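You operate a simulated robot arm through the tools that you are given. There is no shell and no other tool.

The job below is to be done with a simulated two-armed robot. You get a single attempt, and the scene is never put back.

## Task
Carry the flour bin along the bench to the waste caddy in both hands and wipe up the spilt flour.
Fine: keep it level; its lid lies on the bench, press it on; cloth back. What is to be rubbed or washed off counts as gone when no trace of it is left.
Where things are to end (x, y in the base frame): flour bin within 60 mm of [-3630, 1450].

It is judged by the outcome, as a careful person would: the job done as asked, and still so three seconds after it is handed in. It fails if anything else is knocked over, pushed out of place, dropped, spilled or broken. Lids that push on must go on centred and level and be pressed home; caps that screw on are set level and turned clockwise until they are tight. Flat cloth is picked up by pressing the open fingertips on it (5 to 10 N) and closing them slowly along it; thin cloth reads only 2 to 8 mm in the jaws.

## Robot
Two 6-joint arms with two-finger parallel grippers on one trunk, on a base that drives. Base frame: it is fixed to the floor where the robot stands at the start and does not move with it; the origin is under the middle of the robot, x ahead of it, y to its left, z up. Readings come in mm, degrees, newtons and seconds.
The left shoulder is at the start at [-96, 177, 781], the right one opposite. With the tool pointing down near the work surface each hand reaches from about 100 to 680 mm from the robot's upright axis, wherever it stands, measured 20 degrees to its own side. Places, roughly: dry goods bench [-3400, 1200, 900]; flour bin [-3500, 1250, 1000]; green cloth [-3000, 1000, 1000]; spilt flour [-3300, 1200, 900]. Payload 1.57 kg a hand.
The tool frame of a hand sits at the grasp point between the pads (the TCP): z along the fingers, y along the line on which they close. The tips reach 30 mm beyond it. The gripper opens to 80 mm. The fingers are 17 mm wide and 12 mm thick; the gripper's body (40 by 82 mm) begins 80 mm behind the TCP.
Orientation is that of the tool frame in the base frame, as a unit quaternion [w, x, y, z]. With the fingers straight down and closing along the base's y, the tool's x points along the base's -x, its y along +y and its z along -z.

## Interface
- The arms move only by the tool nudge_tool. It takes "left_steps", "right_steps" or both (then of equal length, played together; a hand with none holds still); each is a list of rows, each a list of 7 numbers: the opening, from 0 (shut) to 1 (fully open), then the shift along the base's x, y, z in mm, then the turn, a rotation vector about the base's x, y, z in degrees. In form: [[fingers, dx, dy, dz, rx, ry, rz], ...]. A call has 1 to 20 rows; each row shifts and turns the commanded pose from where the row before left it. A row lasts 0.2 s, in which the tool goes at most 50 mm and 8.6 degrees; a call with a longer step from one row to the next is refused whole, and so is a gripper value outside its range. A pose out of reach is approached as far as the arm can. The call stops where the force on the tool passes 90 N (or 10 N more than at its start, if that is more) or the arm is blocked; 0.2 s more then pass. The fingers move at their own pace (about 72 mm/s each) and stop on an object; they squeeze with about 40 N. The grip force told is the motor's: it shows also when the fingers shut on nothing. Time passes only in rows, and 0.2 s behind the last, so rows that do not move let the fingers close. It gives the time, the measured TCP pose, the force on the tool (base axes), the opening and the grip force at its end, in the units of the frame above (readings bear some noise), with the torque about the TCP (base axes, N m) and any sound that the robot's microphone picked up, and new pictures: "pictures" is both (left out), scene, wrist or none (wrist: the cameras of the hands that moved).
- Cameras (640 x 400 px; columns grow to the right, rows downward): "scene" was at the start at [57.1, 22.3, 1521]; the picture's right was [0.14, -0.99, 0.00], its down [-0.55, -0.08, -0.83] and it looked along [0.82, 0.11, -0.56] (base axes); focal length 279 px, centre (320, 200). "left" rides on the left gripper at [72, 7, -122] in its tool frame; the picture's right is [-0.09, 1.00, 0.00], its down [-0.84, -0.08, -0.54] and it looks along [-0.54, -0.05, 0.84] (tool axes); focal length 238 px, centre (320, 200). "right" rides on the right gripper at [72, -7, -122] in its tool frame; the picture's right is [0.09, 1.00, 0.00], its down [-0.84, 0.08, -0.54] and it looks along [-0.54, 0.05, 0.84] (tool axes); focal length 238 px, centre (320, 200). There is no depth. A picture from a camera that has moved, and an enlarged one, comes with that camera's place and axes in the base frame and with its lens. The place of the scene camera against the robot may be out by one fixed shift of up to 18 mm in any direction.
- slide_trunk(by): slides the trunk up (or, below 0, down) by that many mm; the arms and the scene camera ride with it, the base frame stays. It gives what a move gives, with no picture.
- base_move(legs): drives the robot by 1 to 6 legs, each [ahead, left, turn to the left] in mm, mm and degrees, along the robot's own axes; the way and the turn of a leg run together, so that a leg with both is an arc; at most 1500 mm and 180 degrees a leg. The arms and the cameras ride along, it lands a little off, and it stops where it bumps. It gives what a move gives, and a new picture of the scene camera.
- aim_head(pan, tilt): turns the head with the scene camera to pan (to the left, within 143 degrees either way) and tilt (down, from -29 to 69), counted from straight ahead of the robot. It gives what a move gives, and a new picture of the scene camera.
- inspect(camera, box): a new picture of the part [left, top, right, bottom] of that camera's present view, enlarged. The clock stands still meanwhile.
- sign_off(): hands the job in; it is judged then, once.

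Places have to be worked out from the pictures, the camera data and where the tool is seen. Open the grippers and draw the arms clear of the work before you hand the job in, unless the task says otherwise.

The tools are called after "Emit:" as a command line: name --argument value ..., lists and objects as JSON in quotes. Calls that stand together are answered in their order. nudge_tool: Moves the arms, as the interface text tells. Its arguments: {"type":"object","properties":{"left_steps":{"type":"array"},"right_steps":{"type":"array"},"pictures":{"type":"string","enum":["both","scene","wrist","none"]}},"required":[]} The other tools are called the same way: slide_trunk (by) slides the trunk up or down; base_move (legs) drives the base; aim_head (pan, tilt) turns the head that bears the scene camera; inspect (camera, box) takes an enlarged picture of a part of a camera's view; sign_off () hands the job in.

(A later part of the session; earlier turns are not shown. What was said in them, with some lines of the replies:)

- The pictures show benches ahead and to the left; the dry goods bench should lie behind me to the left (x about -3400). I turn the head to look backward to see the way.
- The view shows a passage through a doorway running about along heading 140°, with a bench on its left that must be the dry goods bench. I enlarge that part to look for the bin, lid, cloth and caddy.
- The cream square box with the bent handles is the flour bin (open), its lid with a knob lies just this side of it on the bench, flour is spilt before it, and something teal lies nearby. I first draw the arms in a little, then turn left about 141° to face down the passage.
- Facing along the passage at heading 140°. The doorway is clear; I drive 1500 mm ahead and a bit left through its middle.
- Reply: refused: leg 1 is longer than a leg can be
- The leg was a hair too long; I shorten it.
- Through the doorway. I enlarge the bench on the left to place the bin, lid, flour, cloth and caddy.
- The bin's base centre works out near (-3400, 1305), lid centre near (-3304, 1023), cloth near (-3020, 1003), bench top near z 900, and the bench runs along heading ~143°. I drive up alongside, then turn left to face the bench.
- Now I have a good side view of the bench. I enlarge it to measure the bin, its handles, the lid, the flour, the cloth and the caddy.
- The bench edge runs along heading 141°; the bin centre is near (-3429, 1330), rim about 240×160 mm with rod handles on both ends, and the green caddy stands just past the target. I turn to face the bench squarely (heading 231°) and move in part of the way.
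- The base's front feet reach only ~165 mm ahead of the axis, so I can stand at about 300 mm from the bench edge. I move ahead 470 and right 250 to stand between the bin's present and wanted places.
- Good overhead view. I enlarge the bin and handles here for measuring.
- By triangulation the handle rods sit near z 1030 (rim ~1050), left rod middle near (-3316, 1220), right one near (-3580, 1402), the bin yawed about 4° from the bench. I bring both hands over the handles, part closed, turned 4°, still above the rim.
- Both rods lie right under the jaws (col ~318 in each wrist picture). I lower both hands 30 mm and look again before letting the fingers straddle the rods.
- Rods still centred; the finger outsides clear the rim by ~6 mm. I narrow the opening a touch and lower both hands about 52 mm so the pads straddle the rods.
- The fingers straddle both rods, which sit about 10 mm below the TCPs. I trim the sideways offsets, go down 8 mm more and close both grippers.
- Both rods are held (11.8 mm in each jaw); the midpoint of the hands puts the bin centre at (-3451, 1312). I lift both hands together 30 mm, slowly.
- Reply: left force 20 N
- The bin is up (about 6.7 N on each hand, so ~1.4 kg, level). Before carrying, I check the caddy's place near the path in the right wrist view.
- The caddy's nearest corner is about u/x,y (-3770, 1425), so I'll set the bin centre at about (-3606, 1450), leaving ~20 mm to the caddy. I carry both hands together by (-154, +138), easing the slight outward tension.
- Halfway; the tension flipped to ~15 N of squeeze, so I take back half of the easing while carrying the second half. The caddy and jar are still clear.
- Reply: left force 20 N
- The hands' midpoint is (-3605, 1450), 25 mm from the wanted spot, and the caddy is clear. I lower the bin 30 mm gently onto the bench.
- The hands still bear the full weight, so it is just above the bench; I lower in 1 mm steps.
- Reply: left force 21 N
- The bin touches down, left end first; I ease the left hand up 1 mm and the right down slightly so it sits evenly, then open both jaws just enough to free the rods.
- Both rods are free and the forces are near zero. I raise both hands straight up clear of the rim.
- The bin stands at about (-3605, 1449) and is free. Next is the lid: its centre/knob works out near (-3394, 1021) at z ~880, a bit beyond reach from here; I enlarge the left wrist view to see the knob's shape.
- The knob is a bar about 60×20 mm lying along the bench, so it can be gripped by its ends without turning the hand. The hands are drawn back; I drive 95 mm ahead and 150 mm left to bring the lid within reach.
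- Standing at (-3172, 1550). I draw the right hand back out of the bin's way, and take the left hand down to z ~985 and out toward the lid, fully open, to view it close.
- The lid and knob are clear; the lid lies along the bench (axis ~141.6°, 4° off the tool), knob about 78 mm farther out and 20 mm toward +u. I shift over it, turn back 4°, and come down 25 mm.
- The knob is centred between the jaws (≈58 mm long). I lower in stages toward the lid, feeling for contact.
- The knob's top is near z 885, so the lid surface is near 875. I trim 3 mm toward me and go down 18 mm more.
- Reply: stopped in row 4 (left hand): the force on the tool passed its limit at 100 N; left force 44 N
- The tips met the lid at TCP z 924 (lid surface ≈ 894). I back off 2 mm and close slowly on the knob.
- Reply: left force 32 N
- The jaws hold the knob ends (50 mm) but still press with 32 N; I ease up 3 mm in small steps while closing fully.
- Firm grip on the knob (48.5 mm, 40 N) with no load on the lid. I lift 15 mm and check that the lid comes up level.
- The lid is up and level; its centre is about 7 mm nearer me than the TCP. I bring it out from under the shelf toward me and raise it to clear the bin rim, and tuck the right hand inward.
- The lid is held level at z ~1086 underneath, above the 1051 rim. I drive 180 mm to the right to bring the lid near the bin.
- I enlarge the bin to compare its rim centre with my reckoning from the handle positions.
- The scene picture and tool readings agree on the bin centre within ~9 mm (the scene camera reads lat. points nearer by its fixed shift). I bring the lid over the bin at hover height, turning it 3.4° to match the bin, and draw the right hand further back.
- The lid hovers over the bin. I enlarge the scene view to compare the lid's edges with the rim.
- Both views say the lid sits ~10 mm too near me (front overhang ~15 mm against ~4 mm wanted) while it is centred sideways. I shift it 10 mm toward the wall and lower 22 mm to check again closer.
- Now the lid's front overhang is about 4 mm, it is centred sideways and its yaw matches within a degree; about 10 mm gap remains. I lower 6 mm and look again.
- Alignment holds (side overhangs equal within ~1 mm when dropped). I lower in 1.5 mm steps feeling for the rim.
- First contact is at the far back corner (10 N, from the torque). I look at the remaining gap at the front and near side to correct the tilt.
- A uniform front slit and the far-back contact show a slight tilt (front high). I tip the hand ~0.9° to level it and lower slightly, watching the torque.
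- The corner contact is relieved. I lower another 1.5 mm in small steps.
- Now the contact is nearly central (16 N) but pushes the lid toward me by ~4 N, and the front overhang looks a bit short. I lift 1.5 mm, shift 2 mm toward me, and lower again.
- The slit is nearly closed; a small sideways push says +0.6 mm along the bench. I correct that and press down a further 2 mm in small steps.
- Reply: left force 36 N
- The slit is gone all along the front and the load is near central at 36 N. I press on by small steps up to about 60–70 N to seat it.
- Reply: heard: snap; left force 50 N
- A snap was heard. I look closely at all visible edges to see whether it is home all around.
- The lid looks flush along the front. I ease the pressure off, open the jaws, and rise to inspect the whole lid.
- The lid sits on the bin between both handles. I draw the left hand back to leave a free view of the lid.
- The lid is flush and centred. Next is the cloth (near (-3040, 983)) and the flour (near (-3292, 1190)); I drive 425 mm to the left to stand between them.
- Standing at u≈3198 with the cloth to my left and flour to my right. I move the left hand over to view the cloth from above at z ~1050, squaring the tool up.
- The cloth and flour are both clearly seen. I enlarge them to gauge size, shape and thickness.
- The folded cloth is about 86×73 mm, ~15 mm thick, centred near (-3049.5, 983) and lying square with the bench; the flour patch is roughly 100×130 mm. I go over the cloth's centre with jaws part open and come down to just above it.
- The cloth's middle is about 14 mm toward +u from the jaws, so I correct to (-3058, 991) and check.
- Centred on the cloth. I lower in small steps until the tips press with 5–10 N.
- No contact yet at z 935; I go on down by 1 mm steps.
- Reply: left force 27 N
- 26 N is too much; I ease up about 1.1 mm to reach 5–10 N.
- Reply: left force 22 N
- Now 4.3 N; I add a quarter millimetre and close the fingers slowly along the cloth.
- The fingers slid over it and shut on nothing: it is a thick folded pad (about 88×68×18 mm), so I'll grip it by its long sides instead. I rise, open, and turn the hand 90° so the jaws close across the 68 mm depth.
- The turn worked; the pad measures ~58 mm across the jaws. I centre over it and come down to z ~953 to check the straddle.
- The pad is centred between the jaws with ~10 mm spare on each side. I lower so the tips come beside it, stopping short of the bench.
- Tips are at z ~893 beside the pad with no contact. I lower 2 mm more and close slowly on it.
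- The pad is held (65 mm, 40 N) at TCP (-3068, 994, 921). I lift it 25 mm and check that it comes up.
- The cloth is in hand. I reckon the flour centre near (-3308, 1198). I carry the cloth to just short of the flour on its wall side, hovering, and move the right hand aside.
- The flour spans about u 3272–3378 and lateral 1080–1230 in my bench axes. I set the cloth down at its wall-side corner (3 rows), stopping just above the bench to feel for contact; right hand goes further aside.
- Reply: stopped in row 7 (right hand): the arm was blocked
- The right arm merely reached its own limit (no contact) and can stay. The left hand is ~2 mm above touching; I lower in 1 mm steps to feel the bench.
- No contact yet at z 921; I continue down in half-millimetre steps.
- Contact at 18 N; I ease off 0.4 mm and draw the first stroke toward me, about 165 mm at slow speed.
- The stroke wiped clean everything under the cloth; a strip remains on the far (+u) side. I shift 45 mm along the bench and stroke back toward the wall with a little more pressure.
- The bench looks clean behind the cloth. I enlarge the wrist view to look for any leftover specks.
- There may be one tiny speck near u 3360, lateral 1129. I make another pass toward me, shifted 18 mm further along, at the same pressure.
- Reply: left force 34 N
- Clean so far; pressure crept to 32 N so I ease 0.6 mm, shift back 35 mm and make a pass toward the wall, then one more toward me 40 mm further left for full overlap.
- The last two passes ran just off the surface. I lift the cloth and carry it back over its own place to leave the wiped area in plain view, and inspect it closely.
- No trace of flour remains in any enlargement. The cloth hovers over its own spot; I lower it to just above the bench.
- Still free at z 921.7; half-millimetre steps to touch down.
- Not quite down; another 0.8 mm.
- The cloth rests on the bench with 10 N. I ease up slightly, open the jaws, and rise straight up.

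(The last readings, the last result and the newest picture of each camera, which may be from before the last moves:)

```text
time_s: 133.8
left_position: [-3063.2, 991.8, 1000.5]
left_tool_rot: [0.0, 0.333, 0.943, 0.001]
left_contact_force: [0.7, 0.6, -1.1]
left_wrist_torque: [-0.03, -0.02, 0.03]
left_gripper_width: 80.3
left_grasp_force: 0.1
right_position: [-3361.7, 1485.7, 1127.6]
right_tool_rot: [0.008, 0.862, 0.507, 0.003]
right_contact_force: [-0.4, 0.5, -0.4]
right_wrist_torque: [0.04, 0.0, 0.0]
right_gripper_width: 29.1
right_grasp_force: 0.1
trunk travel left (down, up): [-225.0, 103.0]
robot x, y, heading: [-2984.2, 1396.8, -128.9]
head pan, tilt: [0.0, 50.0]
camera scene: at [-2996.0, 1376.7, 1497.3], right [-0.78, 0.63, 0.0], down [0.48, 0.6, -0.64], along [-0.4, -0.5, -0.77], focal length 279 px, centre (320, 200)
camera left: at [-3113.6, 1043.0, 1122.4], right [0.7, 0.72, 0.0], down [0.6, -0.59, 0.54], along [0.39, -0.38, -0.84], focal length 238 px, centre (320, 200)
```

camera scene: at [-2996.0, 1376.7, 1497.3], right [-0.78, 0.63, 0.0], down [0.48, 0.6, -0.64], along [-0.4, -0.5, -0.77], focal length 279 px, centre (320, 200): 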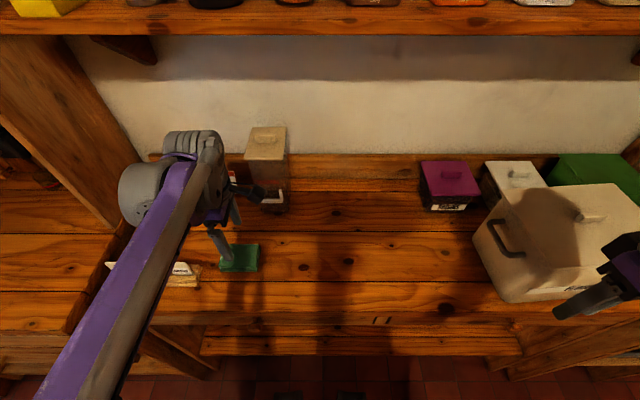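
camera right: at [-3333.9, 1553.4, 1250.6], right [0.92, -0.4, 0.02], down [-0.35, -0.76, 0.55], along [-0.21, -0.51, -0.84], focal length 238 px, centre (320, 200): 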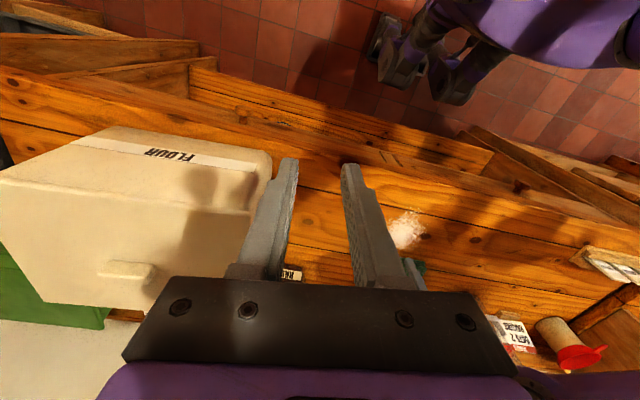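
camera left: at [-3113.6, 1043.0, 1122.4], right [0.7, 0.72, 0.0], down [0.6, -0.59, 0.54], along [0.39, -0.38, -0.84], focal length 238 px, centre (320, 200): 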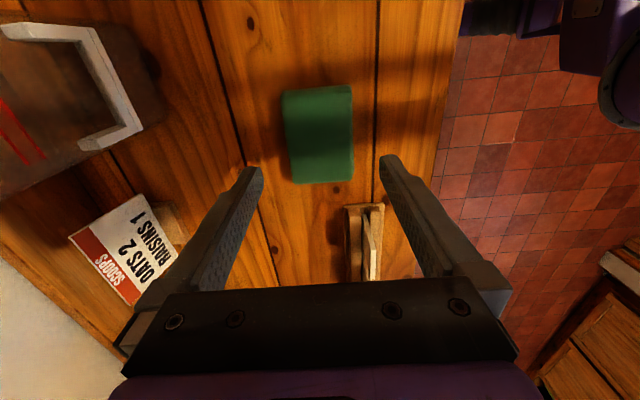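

The cloth lies where it was (same pixel place as before). I draw the left hand back toward me and up, clear of the bench objects.

Emit:
nudge_tool --left_steps '[[1, 15, 19, 10, 0, 0, 0], [1, 19, 23, 15, 0, 0, 0], [1, 19, 23, 20, 0, 0, 0], [1, 19, 23, 25, 0, 0, 0], [1, 19, 23, 25, 0, 0, 0], [1, 0, 0, 25, 0, 0, 0], [1, 0, 0, 0, 0, 0, 0]]' --pictures "scene"

Emit:
inspect --camera "scene" --box '[200, 220, 420, 300]'

Emit:
inspect --camera "scene" --box '[440, 150, 640, 310]'

```text
time_s: 135.4
left_position: [-2971.0, 1103.5, 1120.7]
left_tool_rot: [0.0, 0.333, 0.943, 0.0]
left_contact_force: [-1.1, 0.4, 0.1]
left_wrist_torque: [-0.02, 0.02, 0.0]
left_gripper_width: 80.2
left_grasp_force: 0.1
right_position: [-3360.7, 1485.5, 1127.3]
right_tool_rot: [0.008, 0.862, 0.507, 0.004]
right_contact_force: [-0.3, -0.8, -0.2]
right_wrist_torque: [0.03, 0.02, 0.0]
right_gripper_width: 28.6
right_grasp_force: 0.0
trunk travel left (down, up): [-225.0, 103.0]
robot x, y, heading: [-2985.2, 1395.0, -128.9]
head pan, tilt: [0.0, 50.0]
camera scene: at [-2995.7, 1377.1, 1497.3], right [-0.78, 0.63, 0.0], down [0.48, 0.6, -0.64], along [-0.4, -0.5, -0.77], focal length 279 px, centre (320, 200)
```

scene: 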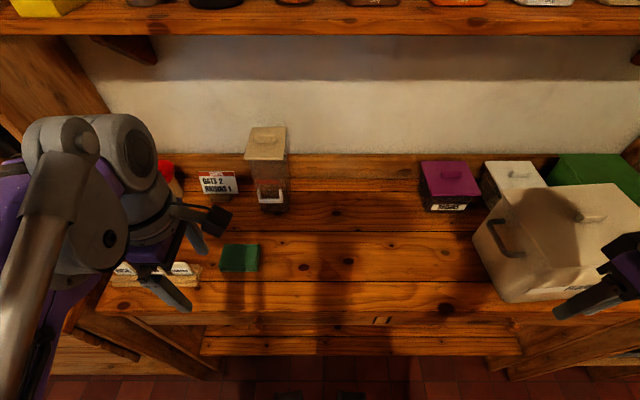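

```text
2.91 times, centred on (310, 260) of scene
camera zoom: at [-2995.7, 1377.1, 1497.3], right [-0.78, 0.63, 0.0], down [0.48, 0.6, -0.64], along [-0.4, -0.5, -0.77], focal length 813 px, centre (349, 26)
```

zoom: 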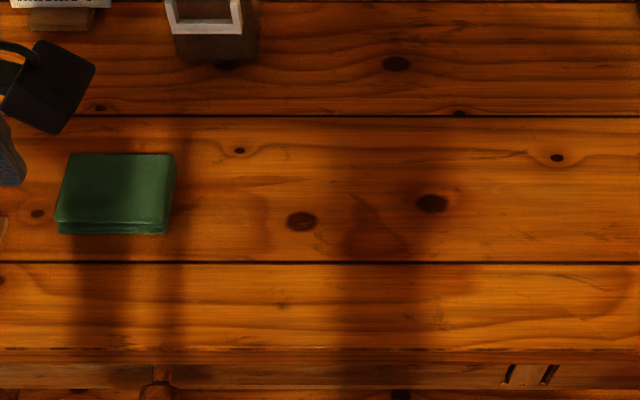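

```text
2.50 times, centred on (540, 230) of scene
camera zoom: at [-2995.7, 1377.1, 1497.3], right [-0.78, 0.63, 0.0], down [0.48, 0.6, -0.64], along [-0.4, -0.5, -0.77], focal length 698 px, centre (-230, 125)
```

zoom: 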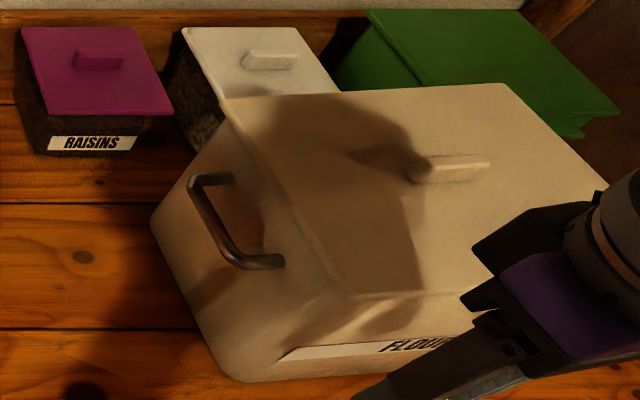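

The cloth is exactly back and the near side of the lid is flush. I back off and move right to look at the bin's other sides and the caddy before handing in.

Emit:
base_move --legs '[[-250, 0, 0], [0, -500, 0]]'

Emit:
aim_head --pan 0 --tilt 38

Emit:
inspect --camera "scene" --box '[220, 100, 460, 250]'

```text
time_s: 141.8
left_position: [-3212.1, 1615.3, 1120.1]
left_tool_rot: [0.0, 0.331, 0.944, 0.001]
left_contact_force: [0.2, -0.5, 0.0]
left_wrist_torque: [0.01, 0.01, 0.0]
left_gripper_width: 80.0
left_grasp_force: 0.0
right_position: [-3603.3, 1999.4, 1127.0]
right_tool_rot: [0.008, 0.862, 0.507, 0.004]
right_contact_force: [-0.5, -0.1, 0.6]
right_wrist_torque: [-0.02, 0.0, 0.02]
right_gripper_width: 28.9
right_grasp_force: 0.0
trunk travel left (down, up): [-225.0, 103.0]
robot x, y, heading: [-3227.6, 1908.6, -128.4]
head pan, tilt: [0.0, 50.0]
camera scene: at [-3236.1, 1890.5, 1497.3], right [-0.78, 0.63, 0.0], down [0.48, 0.6, -0.64], along [-0.4, -0.5, -0.77], focal length 279 px, centre (320, 200)
```

scene: 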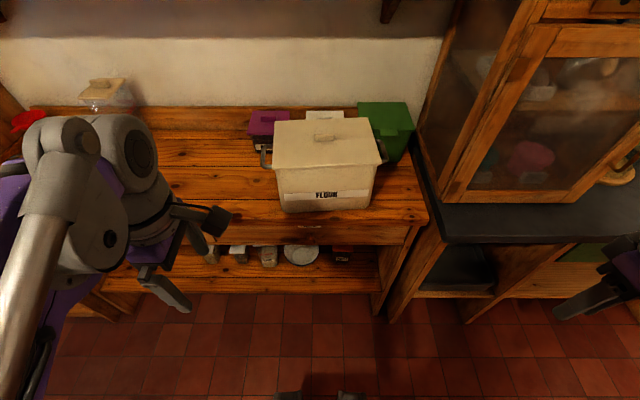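

```text
time_s: 142.6
left_position: [-3211.5, 1616.8, 1119.7]
left_tool_rot: [0.001, 0.332, 0.943, 0.001]
left_contact_force: [0.0, -0.1, -0.2]
left_wrist_torque: [0.01, 0.01, 0.01]
left_gripper_width: 79.9
left_grasp_force: 0.1
right_position: [-3601.5, 1998.7, 1126.8]
right_tool_rot: [0.008, 0.862, 0.508, 0.004]
right_contact_force: [-0.5, 0.0, -0.3]
right_wrist_torque: [0.0, -0.01, -0.04]
right_gripper_width: 29.0
right_grasp_force: 0.0
trunk travel left (down, up): [-225.0, 103.0]
robot x, y, heading: [-3221.6, 1910.9, -128.6]
head pan, tilt: [0.0, 38.0]
camera scene: at [-3241.8, 1883.2, 1514.5], right [-0.78, 0.63, 0.0], down [0.39, 0.48, -0.79], along [-0.49, -0.61, -0.62], focal length 279 px, centre (320, 200)
```

scene: 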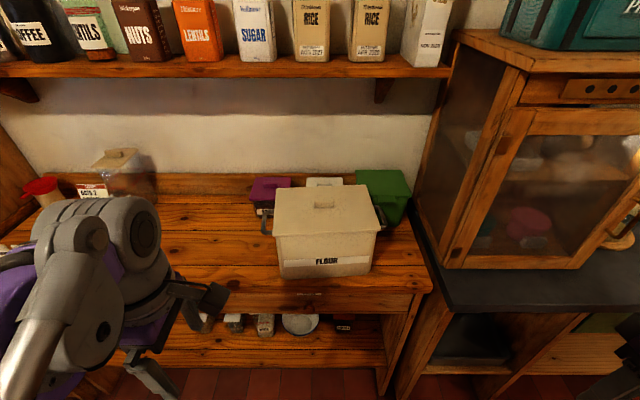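

```text
2.67 times, centred on (340, 175) of scene
camera zoom: at [-3241.8, 1883.2, 1514.5], right [-0.78, 0.63, 0.0], down [0.39, 0.48, -0.79], along [-0.49, -0.61, -0.62], focal length 745 px, centre (267, 267)
```

zoom: 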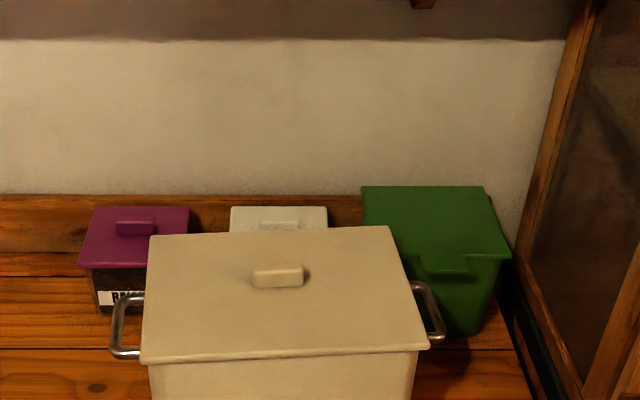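

Everything stands in order. I enlarge the bin's lid seam further to make sure it is down evenly.

Emit:
inspect --camera "scene" --box '[262, 220, 392, 290]'

Emit:
slide_trunk --by -200

Emit:
aim_head --pan -5 --tilt 28

Emit:
inspect --camera "scene" --box '[260, 160, 420, 280]'

```text
4.92 times, centred on (327, 255) of scene
camera zoom: at [-3241.8, 1883.2, 1514.5], right [-0.78, 0.63, 0.0], down [0.39, 0.48, -0.79], along [-0.49, -0.61, -0.62], focal length 1375 px, centre (286, -71)
```

zoom: 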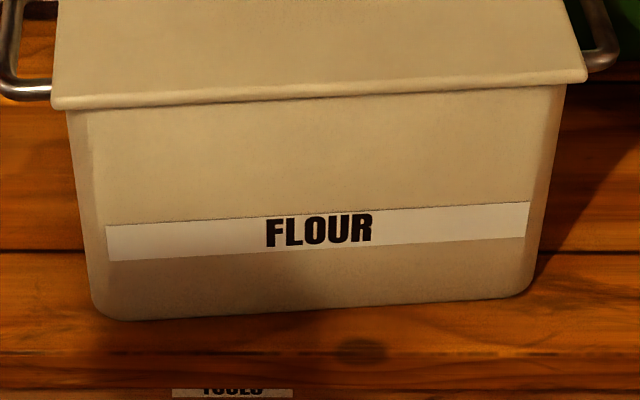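

```text
time_s: 144.6
left_position: [-3212.7, 1615.4, 920.9]
left_tool_rot: [-0.001, 0.333, 0.943, 0.001]
left_contact_force: [-0.1, 0.2, -1.2]
left_wrist_torque: [-0.03, -0.02, -0.06]
left_gripper_width: 80.3
left_grasp_force: 0.0
right_position: [-3611.4, 1961.6, 926.0]
right_tool_rot: [0.024, 0.826, 0.564, 0.009]
right_contact_force: [-0.1, -0.1, -0.6]
right_wrist_torque: [-0.04, 0.01, 0.02]
right_gripper_width: 28.8
right_grasp_force: 0.1
trunk travel left (down, up): [-25.0, 303.0]
robot x, y, heading: [-3221.2, 1906.3, -128.7]
head pan, tilt: [0.0, 38.0]
stopped: the arm was blocked; the commanded pose is now the measured one
```

```text
time_s: 145.4
left_position: [-3212.6, 1615.4, 920.7]
left_tool_rot: [0.0, 0.333, 0.943, 0.001]
left_contact_force: [-0.1, 0.6, -0.7]
left_wrist_torque: [-0.02, 0.0, 0.04]
left_gripper_width: 80.0
left_grasp_force: 0.1
right_position: [-3611.5, 1962.5, 926.6]
right_tool_rot: [0.024, 0.825, 0.564, 0.01]
right_contact_force: [0.2, -0.4, 0.1]
right_wrist_torque: [-0.01, -0.01, 0.0]
right_gripper_width: 28.5
right_grasp_force: 0.1
trunk travel left (down, up): [-25.0, 303.0]
robot x, y, heading: [-3221.3, 1905.8, -128.6]
head pan, tilt: [-5.0, 28.0]
camera scene: at [-3279.5, 1849.0, 1323.6], right [-0.72, 0.69, 0.0], down [0.33, 0.34, -0.88], along [-0.61, -0.64, -0.47], focal length 279 px, centre (320, 200)
```

scene: 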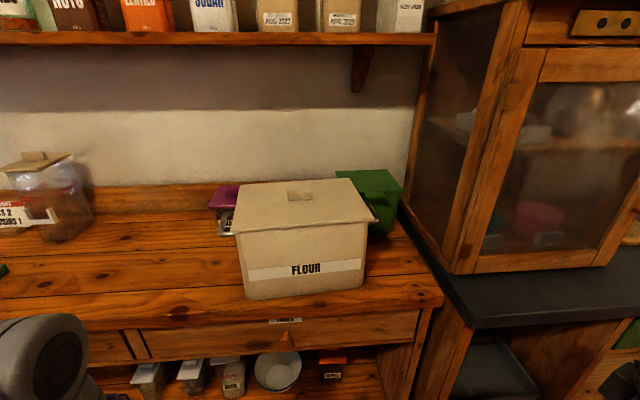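

```text
3.33 times, centred on (340, 220) of scene
camera zoom: at [-3279.5, 1849.0, 1323.6], right [-0.72, 0.69, 0.0], down [0.33, 0.34, -0.88], along [-0.61, -0.64, -0.47], focal length 931 px, centre (253, 133)
```

zoom: 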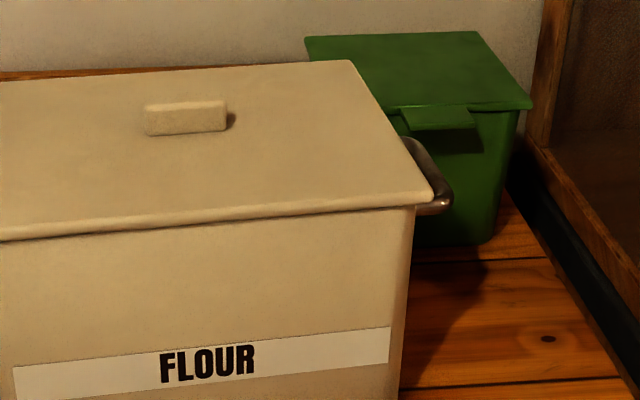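

The front seam is even with no gap and the caddy stands untouched. I move right along the bench to see the far and back edges of the lid too.

Emit:
base_move --legs '[[0, -550, 0]]'

Emit:
aim_head --pan 42 --tilt 18

Emit:
inspect --camera "scene" --box '[220, 130, 420, 270]'

```text
time_s: 150.7
left_position: [-3638.0, 1959.9, 920.4]
left_tool_rot: [0.0, 0.337, 0.942, 0.001]
left_contact_force: [1.0, 0.4, 0.6]
left_wrist_torque: [0.0, 0.01, -0.01]
left_gripper_width: 80.3
left_grasp_force: 0.0
right_position: [-4035.9, 2309.3, 926.2]
right_tool_rot: [0.024, 0.827, 0.562, 0.011]
right_contact_force: [-0.4, 0.4, -0.7]
right_wrist_torque: [0.01, 0.01, -0.01]
right_gripper_width: 29.0
right_grasp_force: 0.0
trunk travel left (down, up): [-25.0, 303.0]
robot x, y, heading: [-3649.6, 2254.2, -129.1]
head pan, tilt: [-5.0, 28.0]
camera scene: at [-3704.5, 2193.2, 1323.6], right [-0.72, 0.7, 0.0], down [0.33, 0.34, -0.88], along [-0.62, -0.63, -0.47], focal length 279 px, centre (320, 200)
```

scene: 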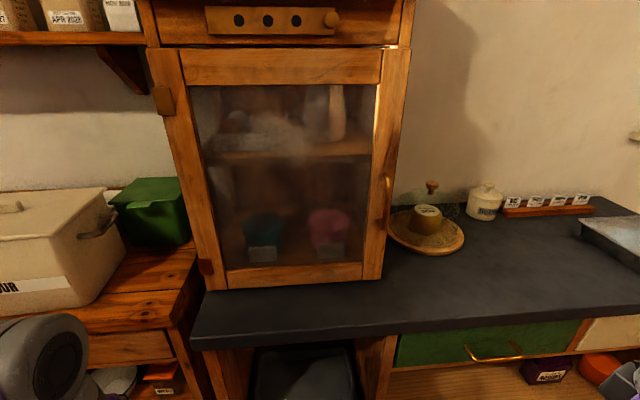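

```text
time_s: 151.8
left_position: [-3639.9, 1958.8, 919.2]
left_tool_rot: [0.001, 0.336, 0.942, 0.001]
left_contact_force: [0.7, 0.3, -0.2]
left_wrist_torque: [-0.02, -0.01, 0.01]
left_gripper_width: 79.8
left_grasp_force: 0.1
right_position: [-4036.5, 2307.9, 928.1]
right_tool_rot: [0.024, 0.827, 0.561, 0.01]
right_contact_force: [-0.8, -0.1, -0.1]
right_wrist_torque: [0.03, 0.0, 0.0]
right_gripper_width: 28.9
right_grasp_force: 0.0
trunk travel left (down, up): [-25.0, 303.0]
robot x, y, heading: [-3648.5, 2254.0, -129.2]
head pan, tilt: [42.0, 18.0]
camera scene: at [-3636.4, 2165.3, 1339.8], right [-1.0, -0.05, 0.0], down [-0.01, 0.31, -0.95], along [0.05, -0.95, -0.31], focal length 279 px, centre (320, 200)
```

scene: 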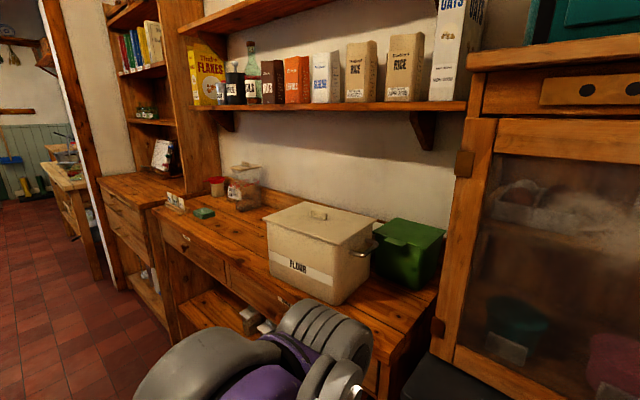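

```text
2.86 times, centred on (320, 200) of scene
camera zoom: at [-3636.4, 2165.3, 1339.8], right [-1.0, -0.05, 0.0], down [-0.01, 0.31, -0.95], along [0.05, -0.95, -0.31], focal length 798 px, centre (320, 200)
```

zoom: 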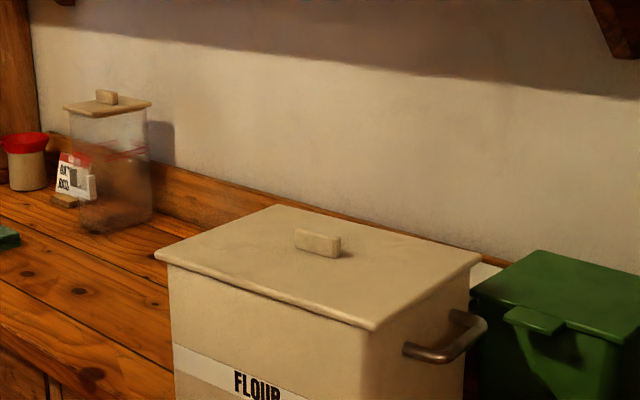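

The lid is level and flush on every visible side, with bin, caddy, jars and cloth all in place and the flour gone. I open the right gripper fully (the left already is) and let things settle before handing in.

Emit:
nudge_tool --left_steps '[[1, 0, 0, 0, 0, 0, 0], [1, 0, 0, 0, 0, 0, 0], [1, 0, 0, 0, 0, 0, 0]]' --right_steps '[[0.7, 0, 0, 0, 0, 0, 0], [1, 0, 0, 0, 0, 0, 0], [1, 0, 0, 0, 0, 0, 0]]' --pictures "scene"

```text
time_s: 152.6
left_position: [-3639.3, 1959.4, 919.7]
left_tool_rot: [0.0, 0.336, 0.942, 0.001]
left_contact_force: [-0.3, -1.1, 0.0]
left_wrist_torque: [-0.01, -0.04, -0.01]
left_gripper_width: 80.2
left_grasp_force: 0.2
right_position: [-4034.5, 2308.9, 926.8]
right_tool_rot: [0.024, 0.827, 0.561, 0.009]
right_contact_force: [-0.1, -0.5, 0.2]
right_wrist_torque: [0.0, 0.02, -0.01]
right_gripper_width: 79.8
right_grasp_force: 0.0
trunk travel left (down, up): [-25.0, 303.0]
robot x, y, heading: [-3646.7, 2255.3, -129.1]
head pan, tilt: [42.0, 18.0]
camera scene: at [-3636.3, 2165.3, 1339.8], right [-1.0, -0.05, 0.0], down [-0.01, 0.31, -0.95], along [0.05, -0.95, -0.31], focal length 279 px, centre (320, 200)
```

scene: 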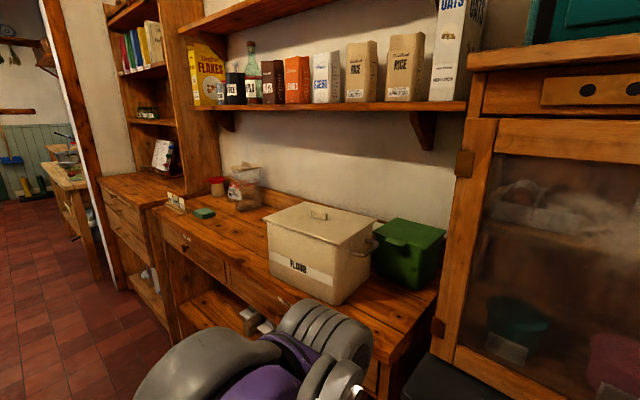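

Both grippers are open and clear of the bench, the bin is lidded beside the caddy about 25 mm from the mark, the flour is wiped away and the cloth is back in its place. I hand the job in.

Emit:
sign_off

```text
The job is handed in.
```

The job is done and handed in:

- **Flour bin:** I carried it level in both hands and set it down beside the waste caddy. Going by the hand positions at release, its centre is about 25 mm from [-3630, 1450]. It does not touch the caddy.
- **Lid:** It is centred on the bin and pressed on with about 48 N; I heard it snap. It looks level and flush on every side I could see, but I could not see straight down the back edge.
- **Spilt flour:** I wiped it up in overlapping strokes. Close-up views of that part of the bench afterwards showed no trace.
- **Cloth:** It is back where it lay, in the same place in the picture as before. My first try at picking it up slid off and shifted it about 4 mm; I allowed for that when putting it back.

While reaching for the lid knob, the left fingertips pressed on the lid where it lay on the bench, and the force briefly reached about 100 N. I saw no damage. I saw nothing else on the bench moved or knocked over. Both grippers are open and clear of the bench.
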